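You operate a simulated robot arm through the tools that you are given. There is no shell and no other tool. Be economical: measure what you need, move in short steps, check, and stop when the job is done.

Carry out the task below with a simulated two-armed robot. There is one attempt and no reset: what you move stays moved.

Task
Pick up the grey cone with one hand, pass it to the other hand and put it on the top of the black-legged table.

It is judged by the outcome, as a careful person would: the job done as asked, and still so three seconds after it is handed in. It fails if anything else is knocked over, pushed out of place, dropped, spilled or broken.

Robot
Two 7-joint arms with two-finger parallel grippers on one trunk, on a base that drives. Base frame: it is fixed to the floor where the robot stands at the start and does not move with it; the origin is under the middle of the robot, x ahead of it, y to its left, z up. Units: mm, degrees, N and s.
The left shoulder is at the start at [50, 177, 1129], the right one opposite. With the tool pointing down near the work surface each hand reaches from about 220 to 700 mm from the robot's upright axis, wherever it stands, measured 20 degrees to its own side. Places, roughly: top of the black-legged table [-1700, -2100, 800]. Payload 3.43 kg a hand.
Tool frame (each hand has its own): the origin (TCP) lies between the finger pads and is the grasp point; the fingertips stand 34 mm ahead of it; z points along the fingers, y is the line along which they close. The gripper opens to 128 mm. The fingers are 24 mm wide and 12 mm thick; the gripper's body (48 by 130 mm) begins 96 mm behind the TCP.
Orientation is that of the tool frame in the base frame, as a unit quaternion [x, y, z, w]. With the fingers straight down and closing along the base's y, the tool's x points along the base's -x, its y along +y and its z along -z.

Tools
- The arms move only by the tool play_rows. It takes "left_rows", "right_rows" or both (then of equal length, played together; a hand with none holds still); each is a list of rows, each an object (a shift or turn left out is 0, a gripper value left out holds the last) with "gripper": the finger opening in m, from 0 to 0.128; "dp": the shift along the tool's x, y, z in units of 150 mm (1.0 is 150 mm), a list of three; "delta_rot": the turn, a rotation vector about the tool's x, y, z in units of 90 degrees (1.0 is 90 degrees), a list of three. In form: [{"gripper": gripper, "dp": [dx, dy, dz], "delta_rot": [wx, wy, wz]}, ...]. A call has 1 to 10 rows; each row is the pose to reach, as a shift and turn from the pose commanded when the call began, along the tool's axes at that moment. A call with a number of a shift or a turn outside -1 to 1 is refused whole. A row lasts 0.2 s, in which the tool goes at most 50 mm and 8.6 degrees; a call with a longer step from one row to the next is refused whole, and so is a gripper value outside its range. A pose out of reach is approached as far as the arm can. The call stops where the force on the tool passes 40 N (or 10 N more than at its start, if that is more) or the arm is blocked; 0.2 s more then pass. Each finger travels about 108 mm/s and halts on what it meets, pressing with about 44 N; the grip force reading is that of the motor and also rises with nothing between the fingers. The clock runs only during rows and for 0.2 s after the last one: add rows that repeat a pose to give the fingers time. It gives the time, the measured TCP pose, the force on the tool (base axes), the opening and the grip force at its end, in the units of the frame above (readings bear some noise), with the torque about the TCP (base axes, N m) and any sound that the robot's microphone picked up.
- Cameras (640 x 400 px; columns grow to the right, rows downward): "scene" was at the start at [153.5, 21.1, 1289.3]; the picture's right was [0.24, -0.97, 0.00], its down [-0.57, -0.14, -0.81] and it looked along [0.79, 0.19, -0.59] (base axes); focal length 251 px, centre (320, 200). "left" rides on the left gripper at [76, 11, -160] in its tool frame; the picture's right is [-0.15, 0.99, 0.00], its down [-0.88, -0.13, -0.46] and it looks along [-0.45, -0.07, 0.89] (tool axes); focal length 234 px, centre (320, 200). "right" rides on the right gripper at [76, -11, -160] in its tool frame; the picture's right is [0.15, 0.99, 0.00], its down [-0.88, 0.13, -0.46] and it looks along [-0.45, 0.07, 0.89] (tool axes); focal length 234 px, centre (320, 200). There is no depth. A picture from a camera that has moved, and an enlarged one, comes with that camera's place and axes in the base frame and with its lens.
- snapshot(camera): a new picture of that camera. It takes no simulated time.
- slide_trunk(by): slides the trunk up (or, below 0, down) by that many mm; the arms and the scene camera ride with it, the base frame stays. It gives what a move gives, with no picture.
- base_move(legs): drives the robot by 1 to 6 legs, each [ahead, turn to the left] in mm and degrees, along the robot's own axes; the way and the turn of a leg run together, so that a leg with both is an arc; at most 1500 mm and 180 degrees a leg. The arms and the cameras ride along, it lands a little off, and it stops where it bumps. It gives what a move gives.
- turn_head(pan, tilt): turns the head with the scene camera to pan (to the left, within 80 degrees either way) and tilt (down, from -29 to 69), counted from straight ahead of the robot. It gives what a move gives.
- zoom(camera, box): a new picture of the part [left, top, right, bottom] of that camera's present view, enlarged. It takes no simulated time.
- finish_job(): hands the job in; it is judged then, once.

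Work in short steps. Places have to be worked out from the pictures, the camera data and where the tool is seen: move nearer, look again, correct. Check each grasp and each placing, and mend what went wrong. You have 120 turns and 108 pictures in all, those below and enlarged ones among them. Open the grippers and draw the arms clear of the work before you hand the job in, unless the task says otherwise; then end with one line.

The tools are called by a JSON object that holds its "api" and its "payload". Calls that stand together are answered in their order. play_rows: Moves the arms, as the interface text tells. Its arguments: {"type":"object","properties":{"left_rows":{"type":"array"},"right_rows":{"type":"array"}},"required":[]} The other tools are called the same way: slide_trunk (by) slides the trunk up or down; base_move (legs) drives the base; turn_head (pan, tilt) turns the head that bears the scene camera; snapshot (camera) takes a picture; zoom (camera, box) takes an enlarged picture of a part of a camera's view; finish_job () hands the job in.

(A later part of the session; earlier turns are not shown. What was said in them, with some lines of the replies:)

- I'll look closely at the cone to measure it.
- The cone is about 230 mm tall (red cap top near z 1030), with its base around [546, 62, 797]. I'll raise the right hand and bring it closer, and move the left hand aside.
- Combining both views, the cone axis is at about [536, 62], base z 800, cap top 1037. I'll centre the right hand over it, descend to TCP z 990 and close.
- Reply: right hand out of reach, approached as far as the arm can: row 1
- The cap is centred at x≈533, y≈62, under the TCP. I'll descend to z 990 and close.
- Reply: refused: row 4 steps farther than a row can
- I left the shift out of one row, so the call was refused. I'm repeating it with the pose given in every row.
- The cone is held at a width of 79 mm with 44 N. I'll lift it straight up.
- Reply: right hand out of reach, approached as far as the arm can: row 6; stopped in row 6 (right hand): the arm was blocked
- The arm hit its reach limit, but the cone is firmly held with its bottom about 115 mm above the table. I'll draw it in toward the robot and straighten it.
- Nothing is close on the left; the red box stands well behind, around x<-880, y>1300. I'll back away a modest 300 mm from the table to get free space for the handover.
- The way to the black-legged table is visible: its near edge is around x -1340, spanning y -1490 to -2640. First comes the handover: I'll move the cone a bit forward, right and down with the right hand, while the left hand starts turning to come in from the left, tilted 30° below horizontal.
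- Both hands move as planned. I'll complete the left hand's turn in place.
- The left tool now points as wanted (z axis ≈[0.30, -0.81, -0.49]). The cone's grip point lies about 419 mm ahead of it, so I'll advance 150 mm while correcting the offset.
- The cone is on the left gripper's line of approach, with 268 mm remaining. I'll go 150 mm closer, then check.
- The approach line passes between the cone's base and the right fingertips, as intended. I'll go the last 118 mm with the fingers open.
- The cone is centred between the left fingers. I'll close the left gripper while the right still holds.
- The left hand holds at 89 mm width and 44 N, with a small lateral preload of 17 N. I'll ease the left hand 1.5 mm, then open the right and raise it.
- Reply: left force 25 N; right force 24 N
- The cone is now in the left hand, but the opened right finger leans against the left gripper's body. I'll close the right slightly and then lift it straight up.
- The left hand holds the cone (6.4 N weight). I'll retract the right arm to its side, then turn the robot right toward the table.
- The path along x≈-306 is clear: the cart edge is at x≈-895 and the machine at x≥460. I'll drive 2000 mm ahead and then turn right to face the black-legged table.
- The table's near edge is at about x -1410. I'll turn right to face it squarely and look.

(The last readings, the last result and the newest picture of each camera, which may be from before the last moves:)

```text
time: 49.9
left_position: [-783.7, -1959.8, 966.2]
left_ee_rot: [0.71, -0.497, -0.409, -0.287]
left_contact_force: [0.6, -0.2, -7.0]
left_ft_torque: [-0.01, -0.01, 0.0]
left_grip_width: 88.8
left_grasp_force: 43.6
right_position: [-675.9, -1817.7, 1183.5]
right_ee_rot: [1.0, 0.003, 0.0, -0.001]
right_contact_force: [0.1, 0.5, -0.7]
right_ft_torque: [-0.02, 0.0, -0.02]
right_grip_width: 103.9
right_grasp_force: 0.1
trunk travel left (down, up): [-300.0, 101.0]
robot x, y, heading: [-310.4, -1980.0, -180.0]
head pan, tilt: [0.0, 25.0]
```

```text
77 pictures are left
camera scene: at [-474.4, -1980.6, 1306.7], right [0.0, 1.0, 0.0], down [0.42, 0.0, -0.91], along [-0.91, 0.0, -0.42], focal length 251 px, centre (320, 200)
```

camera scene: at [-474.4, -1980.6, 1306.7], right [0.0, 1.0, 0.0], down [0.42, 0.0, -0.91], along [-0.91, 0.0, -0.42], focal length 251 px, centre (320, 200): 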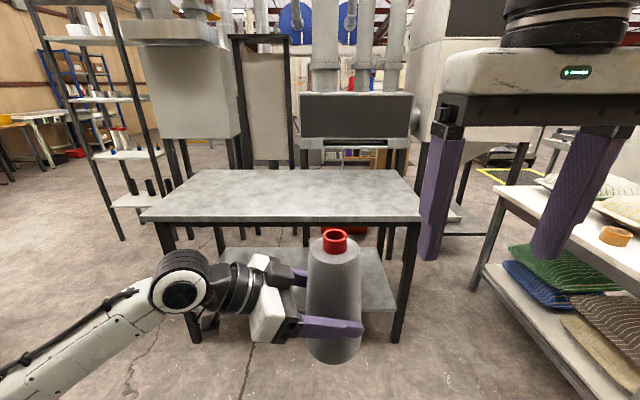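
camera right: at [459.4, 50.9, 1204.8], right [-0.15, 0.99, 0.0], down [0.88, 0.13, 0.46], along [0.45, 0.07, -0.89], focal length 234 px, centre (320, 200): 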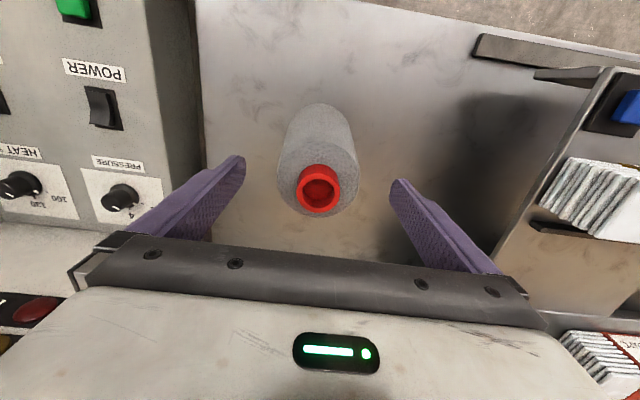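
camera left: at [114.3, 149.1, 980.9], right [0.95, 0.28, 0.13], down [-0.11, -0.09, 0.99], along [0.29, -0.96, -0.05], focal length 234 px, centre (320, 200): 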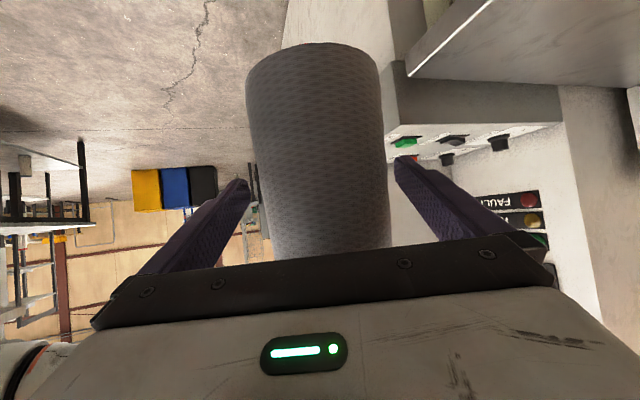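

The table top is empty, spanning x -1384 to -2056 and y -2715 to -1559. Before approaching I'll check the left arm's elbow height, since the forearm hangs low.

{"api": "turn_head", "payload": {"pan": 50, "tilt": 50}}

{"api": "snapshot", "payload": {"camera": "scene"}}

{"api": "snapshot", "payload": {"camera": "right"}}

```text
time: 51.1
left_position: [-784.7, -1960.0, 966.2]
left_ee_rot: [0.71, -0.497, -0.408, -0.286]
left_contact_force: [-0.2, 0.3, -6.6]
left_ft_torque: [-0.03, 0.03, 0.02]
left_grip_width: 88.8
left_grasp_force: 44.6
right_position: [-676.1, -1818.5, 1183.6]
right_ee_rot: [1.0, 0.003, 0.0, -0.002]
right_contact_force: [-0.2, -0.4, -0.9]
right_ft_torque: [-0.03, 0.0, -0.01]
right_grip_width: 103.8
right_grasp_force: 0.2
trunk travel left (down, up): [-300.0, 101.0]
robot x, y, heading: [-309.2, -1977.3, -180.1]
head pan, tilt: [50.0, 50.0]
```

```text
76 pictures are left
camera scene: at [-431.7, -2039.6, 1269.2], right [-0.77, 0.64, 0.0], down [0.49, 0.59, -0.64], along [-0.41, -0.49, -0.77], focal length 251 px, centre (320, 200)
```

scene: 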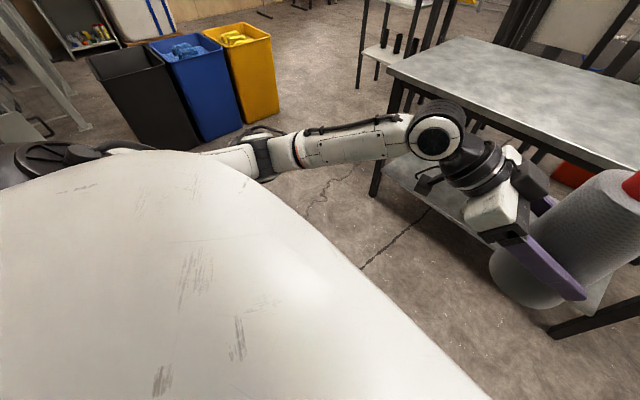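

```text
75 pictures are left
camera right: at [-599.1, -1807.1, 1341.6], right [0.15, -0.99, 0.0], down [-0.88, -0.14, 0.46], along [-0.45, -0.07, -0.89], focal length 234 px, centre (320, 200)
```

right: 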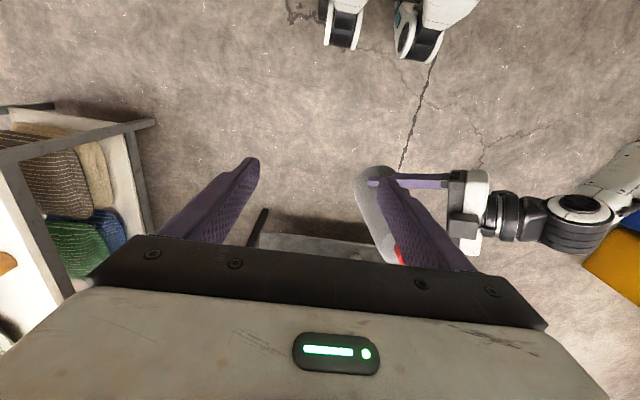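

The elbow sits low at about z 900, which is tight against the table edge. In free space I'll yaw the left hand 40° toward straight ahead, moving the cone to 560 ahead and 60 left and 40 mm up. That should pull the elbow back.

{"api": "play_rows", "payload": {"left_rows": [{"gripper": 0.06, "dp": [-0.016, 0.143, -0.079], "delta_rot": [-0.077, 0, -0.044]}, {"dp": [-0.032, 0.287, -0.158], "delta_rot": [-0.154, 0, -0.088]}, {"dp": [-0.048, 0.43, -0.237], "delta_rot": [-0.232, 0, -0.132]}, {"dp": [-0.064, 0.574, -0.316], "delta_rot": [-0.309, 0, -0.176]}, {"dp": [-0.08, 0.717, -0.395], "delta_rot": [-0.386, 0, -0.22]}]}}

{"api": "snapshot", "payload": {"camera": "scene"}}

```text
time: 52.3
left_position: [-871.9, -2042.9, 1007.4]
left_ee_rot: [0.837, -0.223, -0.484, -0.127]
left_contact_force: [0.7, 0.0, -6.3]
left_ft_torque: [-0.02, -0.02, -0.01]
left_grip_width: 89.0
left_grasp_force: 44.1
right_position: [-676.5, -1816.8, 1184.0]
right_ee_rot: [1.0, 0.004, 0.0, -0.002]
right_contact_force: [-0.1, 0.6, 0.1]
right_ft_torque: [0.03, 0.0, -0.02]
right_grip_width: 103.6
right_grasp_force: 0.2
trunk travel left (down, up): [-300.0, 101.0]
robot x, y, heading: [-314.9, -1982.9, -179.9]
head pan, tilt: [50.0, 50.0]
```

```text
74 pictures are left
camera scene: at [-431.9, -2039.6, 1269.2], right [-0.77, 0.64, 0.0], down [0.49, 0.59, -0.64], along [-0.41, -0.49, -0.77], focal length 251 px, centre (320, 200)
```

scene: 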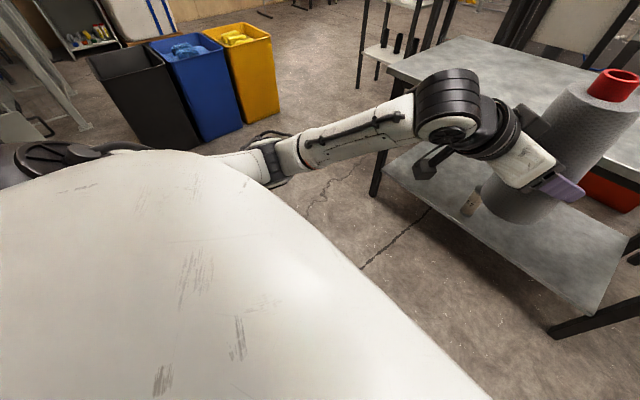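

Now the cone is 560 ahead of the robot, so it can stop about 400 mm from the edge. I'll drive 665 mm ahead; the cone bottom is at ≈910, above the table's 800.

{"api": "base_move", "payload": {"legs": [[665, 0]]}}

{"api": "turn_head", "payload": {"pan": 15, "tilt": 40}}

{"api": "snapshot", "payload": {"camera": "scene"}}

{"api": "snapshot", "payload": {"camera": "left"}}

```text
time: 55.9
left_position: [-1522.6, -2049.2, 1007.7]
left_ee_rot: [0.837, -0.221, -0.485, -0.126]
left_contact_force: [-0.7, -0.1, -6.6]
left_ft_torque: [0.03, -0.01, -0.03]
left_grip_width: 89.2
left_grasp_force: 43.6
right_position: [-1329.7, -1822.8, 1184.2]
right_ee_rot: [1.0, 0.006, 0.0, -0.002]
right_contact_force: [-0.2, 0.8, 0.4]
right_ft_torque: [-0.05, -0.03, -0.02]
right_grip_width: 103.9
right_grasp_force: 0.0
trunk travel left (down, up): [-300.0, 101.0]
robot x, y, heading: [-965.0, -1985.7, -179.5]
head pan, tilt: [50.0, 50.0]
```

```text
time: 56.9
left_position: [-1524.8, -2049.3, 1006.3]
left_ee_rot: [0.837, -0.222, -0.484, -0.126]
left_contact_force: [0.4, 0.7, -6.3]
left_ft_torque: [0.01, -0.06, -0.02]
left_grip_width: 89.1
left_grasp_force: 43.5
right_position: [-1329.8, -1823.5, 1183.6]
right_ee_rot: [1.0, 0.007, 0.0, -0.002]
right_contact_force: [-0.4, -0.4, 0.6]
right_ft_torque: [0.01, 0.0, 0.01]
right_grip_width: 103.7
right_grasp_force: 0.1
trunk travel left (down, up): [-300.0, 101.0]
robot x, y, heading: [-961.0, -1982.6, -179.5]
head pan, tilt: [15.0, 40.0]
```

```text
73 pictures are left
camera scene: at [-1116.8, -2006.9, 1283.3], right [-0.27, 0.96, 0.0], down [0.62, 0.17, -0.77], along [-0.74, -0.2, -0.64], focal length 251 px, centre (320, 200)
```

scene: 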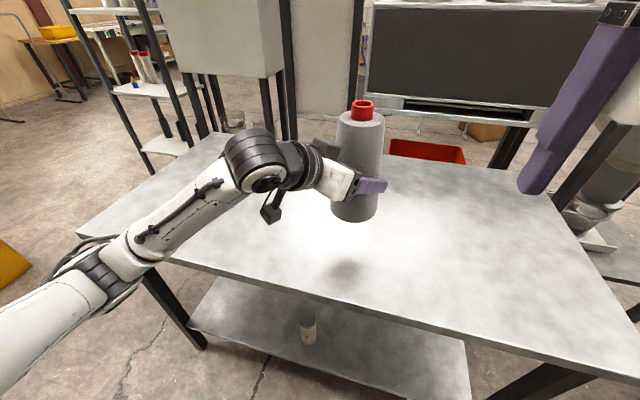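

```text
72 pictures are left
camera left: at [-1374.9, -2145.4, 1021.1], right [-0.55, -0.82, 0.13], down [0.03, 0.14, 0.99], along [-0.83, 0.55, -0.06], focal length 234 px, centre (320, 200)
```

left: 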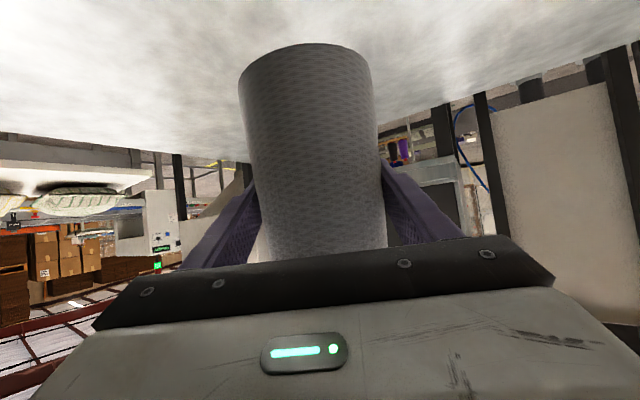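

The cone hangs over the table about 140 mm inside the edge, with the elbow clear of it. I'll lower 90 mm and check.

{"api": "play_rows", "payload": {"left_rows": [{"gripper": 0.06, "dp": [0.13, 0, 0.075]}, {"dp": [0.26, 0, 0.15]}, {"dp": [0.39, 0, 0.225]}, {"dp": [0.5, 0, 0.29]}]}}

{"api": "snapshot", "payload": {"camera": "scene"}}

{"api": "zoom", "payload": {"camera": "scene", "box": [270, 130, 430, 270]}}

```text
time: 57.9
left_position: [-1524.2, -2049.9, 919.8]
left_ee_rot: [0.837, -0.221, -0.484, -0.125]
left_contact_force: [0.6, -0.3, -7.0]
left_ft_torque: [-0.01, -0.03, -0.01]
left_grip_width: 88.9
left_grasp_force: 44.5
right_position: [-1329.4, -1823.4, 1183.3]
right_ee_rot: [1.0, 0.007, 0.0, -0.003]
right_contact_force: [-0.4, -0.1, -0.5]
right_ft_torque: [0.02, 0.01, 0.01]
right_grip_width: 103.7
right_grasp_force: 0.0
trunk travel left (down, up): [-300.0, 101.0]
robot x, y, heading: [-960.6, -1980.7, -179.5]
head pan, tilt: [15.0, 40.0]
```

```text
71 pictures are left
camera scene: at [-1116.7, -2007.0, 1283.4], right [-0.27, 0.96, 0.0], down [0.62, 0.17, -0.77], along [-0.74, -0.2, -0.64], focal length 251 px, centre (320, 200)
```

scene: 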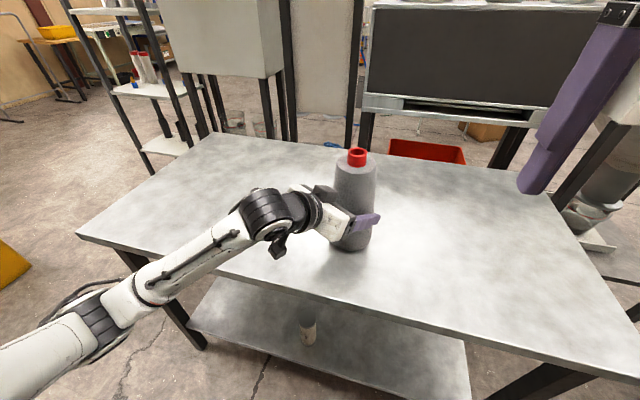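

```text
2.86 times, centred on (350, 200) of scene
camera zoom: at [-1116.7, -2007.0, 1283.4], right [-0.27, 0.96, 0.0], down [0.62, 0.17, -0.77], along [-0.74, -0.2, -0.64], focal length 718 px, centre (234, 200)
```

zoom: 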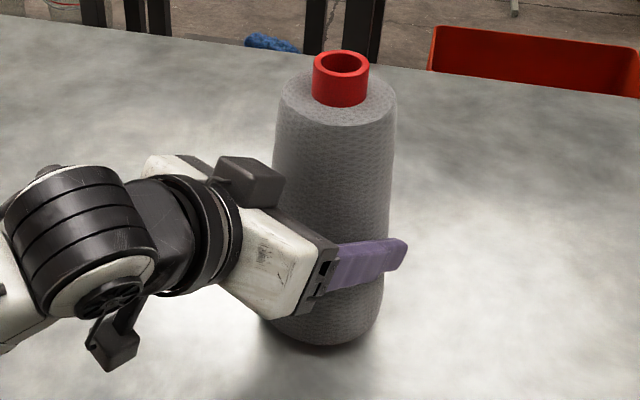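

About 22 mm should remain. I'll lower 15 mm in small steps and watch the force.

{"api": "play_rows", "payload": {"left_rows": [{"dp": [0.023, 0, 0.0133]}, {"dp": [0.046, 0, 0.0267]}, {"dp": [0.069, 0, 0.04]}, {"dp": [0.0866, 0, 0.05]}]}}

{"api": "play_rows", "payload": {"left_rows": [{"dp": [0.0116, 0, 0.0067]}, {"dp": [0.0173, 0, 0.01]}]}}

```text
time: 58.9
left_position: [-1523.6, -2048.9, 919.0]
left_ee_rot: [0.83, -0.222, -0.496, -0.126]
left_contact_force: [4.8, -5.7, 38.1]
left_ft_torque: [-0.98, 0.19, 0.1]
left_grip_width: 89.0
left_grasp_force: 43.8
right_position: [-1325.6, -1824.2, 1185.8]
right_ee_rot: [1.0, 0.007, -0.002, -0.003]
right_contact_force: [0.2, 0.0, 0.6]
right_ft_torque: [0.01, 0.04, 0.01]
right_grip_width: 103.7
right_grasp_force: 0.0
trunk travel left (down, up): [-300.0, 101.0]
robot x, y, heading: [-961.8, -1983.6, -179.4]
head pan, tilt: [15.0, 40.0]
```

```text
time: 59.5
left_position: [-1523.7, -2048.9, 918.4]
left_ee_rot: [0.828, -0.22, -0.499, -0.128]
left_contact_force: [-0.4, -5.3, 43.0]
left_ft_torque: [-0.46, -0.13, 0.13]
left_grip_width: 89.1
left_grasp_force: 44.1
right_position: [-1324.6, -1823.3, 1185.3]
right_ee_rot: [1.0, 0.007, -0.003, -0.002]
right_contact_force: [0.5, 0.6, 0.5]
right_ft_torque: [-0.05, -0.01, -0.01]
right_grip_width: 103.8
right_grasp_force: 0.0
trunk travel left (down, up): [-300.0, 101.0]
robot x, y, heading: [-961.5, -1984.6, -179.5]
head pan, tilt: [15.0, 40.0]
```

Contact came right away at TCP z ≈919, so the table is higher than estimated. I overpressed, so I'll raise the command 16 mm to relieve the force and then look.

{"api": "play_rows", "payload": {"left_rows": [{"dp": [-0.046, 0, -0.0267]}, {"dp": [-0.092, 0, -0.0533]}, {"dp": [-0.092, 0, -0.0533]}]}}

{"api": "zoom", "payload": {"camera": "scene", "box": [270, 130, 430, 270]}}

{"api": "snapshot", "payload": {"camera": "left"}}

```text
time: 60.3
left_position: [-1520.8, -2049.4, 918.3]
left_ee_rot: [0.836, -0.222, -0.485, -0.127]
left_contact_force: [-7.1, 4.6, 10.8]
left_ft_torque: [0.35, 1.19, -0.16]
left_grip_width: 89.2
left_grasp_force: 44.2
right_position: [-1328.7, -1823.6, 1183.4]
right_ee_rot: [1.0, 0.006, -0.001, -0.002]
right_contact_force: [-0.1, 0.4, 0.9]
right_ft_torque: [0.01, 0.02, -0.03]
right_grip_width: 104.0
right_grasp_force: 0.1
trunk travel left (down, up): [-300.0, 101.0]
robot x, y, heading: [-963.3, -1985.1, -179.3]
head pan, tilt: [15.0, 40.0]
```

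```text
2.86 times, centred on (350, 200) of scene
camera zoom: at [-1115.9, -2006.3, 1283.3], right [-0.27, 0.96, 0.0], down [0.62, 0.17, -0.77], along [-0.74, -0.2, -0.64], focal length 718 px, centre (234, 200)
```

zoom: 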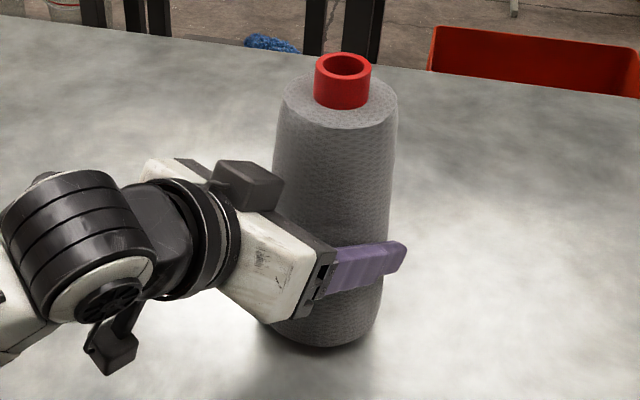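

```text
68 pictures are left
camera left: at [-1373.9, -2145.7, 931.7], right [-0.55, -0.82, 0.13], down [0.03, 0.14, 0.99], along [-0.83, 0.55, -0.05], focal length 234 px, centre (320, 200)
```

left: 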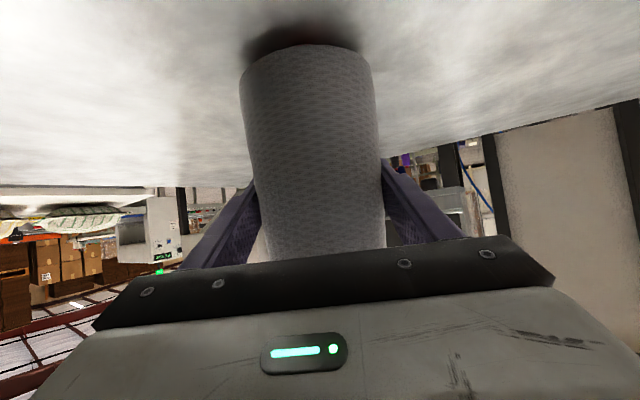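

The cone stands upright and touching. I'll ease up 2 mm more to near zero load and then open the left gripper.

{"api": "play_rows", "payload": {"left_rows": [{"dp": [-0.013, 0, -0.0075]}, {"dp": [-0.013, 0, -0.0075]}]}}

{"api": "play_rows", "payload": {"left_rows": [{"gripper": 0.1}, {"gripper": 0.128}, {"gripper": 0.128}, {"gripper": 0.128}]}}

{"api": "zoom", "payload": {"camera": "scene", "box": [270, 130, 430, 270]}}

{"api": "snapshot", "payload": {"camera": "left"}}

```text
time: 60.9
left_position: [-1523.0, -2048.6, 918.5]
left_ee_rot: [0.838, -0.222, -0.482, -0.126]
left_contact_force: [-2.7, 2.3, 0.7]
left_ft_torque: [0.36, 0.44, -0.06]
left_grip_width: 89.1
left_grasp_force: 44.2
right_position: [-1328.8, -1823.4, 1184.0]
right_ee_rot: [1.0, 0.007, 0.0, -0.001]
right_contact_force: [0.0, -0.6, -0.9]
right_ft_torque: [0.0, 0.0, 0.0]
right_grip_width: 103.8
right_grasp_force: 0.1
trunk travel left (down, up): [-300.0, 101.0]
robot x, y, heading: [-964.7, -1981.4, -179.4]
head pan, tilt: [15.0, 40.0]
```

```text
time: 61.9
left_position: [-1522.5, -2050.8, 921.1]
left_ee_rot: [0.837, -0.222, -0.484, -0.126]
left_contact_force: [-0.4, -0.1, 0.9]
left_ft_torque: [-0.02, 0.02, 0.01]
left_grip_width: 128.0
left_grasp_force: 0.1
right_position: [-1329.2, -1823.8, 1183.8]
right_ee_rot: [1.0, 0.006, 0.0, -0.001]
right_contact_force: [0.3, -0.3, -0.1]
right_ft_torque: [0.03, -0.01, -0.01]
right_grip_width: 103.9
right_grasp_force: 0.0
trunk travel left (down, up): [-300.0, 101.0]
robot x, y, heading: [-961.3, -1985.8, -179.3]
head pan, tilt: [15.0, 40.0]
```

```text
2.86 times, centred on (350, 200) of scene
camera zoom: at [-1116.3, -2006.8, 1283.4], right [-0.27, 0.96, 0.0], down [0.62, 0.17, -0.77], along [-0.74, -0.2, -0.64], focal length 718 px, centre (234, 200)
```

zoom: 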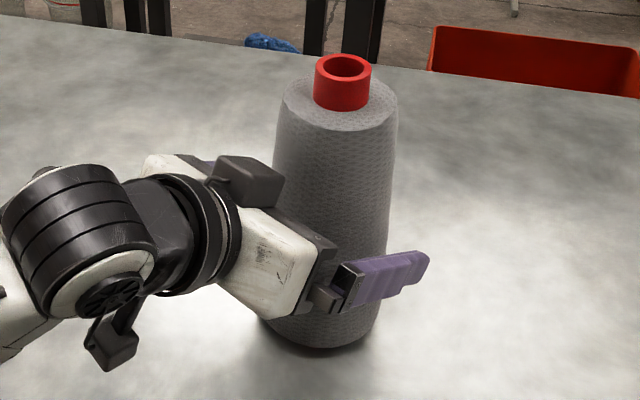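

```text
66 pictures are left
camera left: at [-1374.7, -2145.8, 934.7], right [-0.55, -0.82, 0.13], down [0.03, 0.14, 0.99], along [-0.83, 0.55, -0.05], focal length 234 px, centre (320, 200)
```

left: 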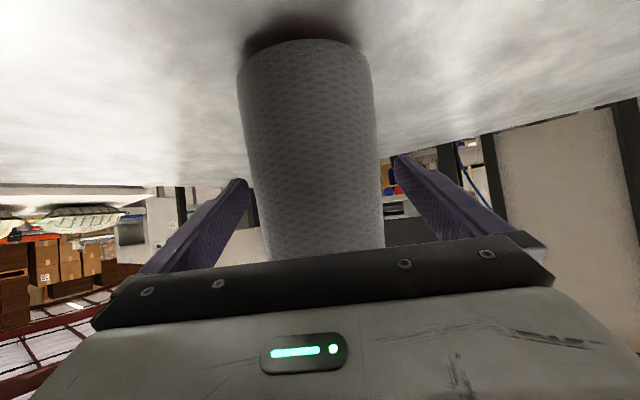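

The cone stands on its own and the fingers are clear on both sides. I'll withdraw the left hand straight back along its fingers.

{"api": "play_rows", "payload": {"left_rows": [{"gripper": 0.128, "dp": [0, -0.015, -0.1]}, {"dp": [0, -0.015, -0.3]}, {"dp": [0, -0.015, -0.5]}, {"dp": [0, -0.015, -0.75]}, {"dp": [0, -0.015, -1.0]}]}}

{"api": "snapshot", "payload": {"camera": "scene"}}

```text
time: 63.1
left_position: [-1415.6, -2112.1, 993.2]
left_ee_rot: [0.837, -0.223, -0.483, -0.127]
left_contact_force: [-0.1, -0.5, -0.4]
left_ft_torque: [-0.01, 0.0, 0.0]
left_grip_width: 127.9
left_grasp_force: 0.0
left hand out of reach, approached as far as the arm can: row 5
right_position: [-1329.0, -1823.3, 1184.5]
right_ee_rot: [1.0, 0.007, 0.0, -0.001]
right_contact_force: [-0.4, -0.9, 0.3]
right_ft_torque: [0.03, 0.0, -0.02]
right_grip_width: 103.6
right_grasp_force: 0.1
trunk travel left (down, up): [-300.0, 101.0]
robot x, y, heading: [-964.9, -1980.2, -179.7]
head pan, tilt: [15.0, 40.0]
```

```text
65 pictures are left
camera scene: at [-1116.4, -2006.8, 1283.4], right [-0.27, 0.96, 0.0], down [0.62, 0.17, -0.77], along [-0.74, -0.2, -0.64], focal length 251 px, centre (320, 200)
```

scene: 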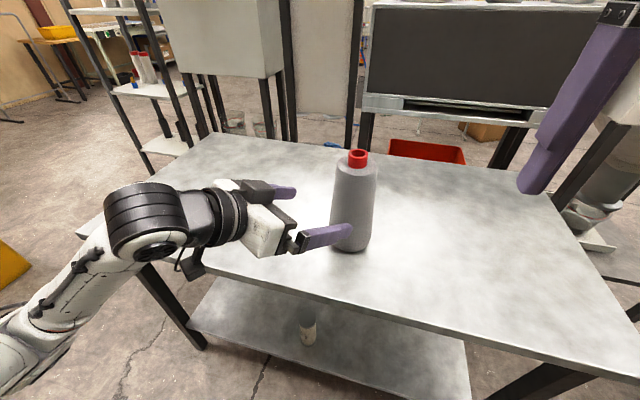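

The left hand is clear of the standing cone. I'll back the robot straight away 350 mm to draw both arms clear.

{"api": "base_move", "payload": {"legs": [[-350, 0]]}}

{"api": "snapshot", "payload": {"camera": "scene"}}

```text
time: 65.4
left_position: [-1067.4, -2109.3, 993.8]
left_ee_rot: [0.837, -0.223, -0.483, -0.126]
left_contact_force: [0.4, -0.1, -0.4]
left_ft_torque: [0.01, -0.03, 0.01]
left_grip_width: 128.1
left_grasp_force: 0.0
right_position: [-981.0, -1820.1, 1184.3]
right_ee_rot: [1.0, 0.008, -0.001, -0.002]
right_contact_force: [-0.3, 0.2, 0.3]
right_ft_torque: [-0.02, 0.0, 0.01]
right_grip_width: 104.0
right_grasp_force: 0.1
trunk travel left (down, up): [-300.0, 101.0]
robot x, y, heading: [-616.8, -1981.9, -179.8]
head pan, tilt: [15.0, 40.0]
```

```text
64 pictures are left
camera scene: at [-767.9, -2003.9, 1283.5], right [-0.27, 0.96, 0.0], down [0.62, 0.17, -0.77], along [-0.74, -0.2, -0.64], focal length 251 px, centre (320, 200)
```

scene: 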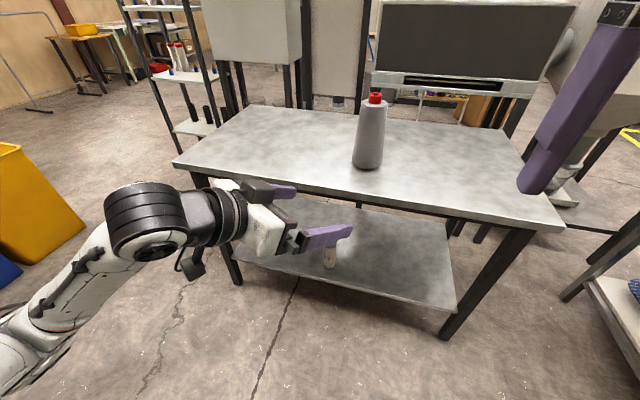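

The cone stands upright and free on the black-legged table, and both arms are clear with nothing else disturbed. Handing in.

{"api": "finish_job", "payload": {}}

```text
The job is handed in.
```

I picked up the grey cone with the right hand, passed it to the left, and stood it upright on the black-legged table. Both arms are clear of it, and nothing else was disturbed in the pictures I took.
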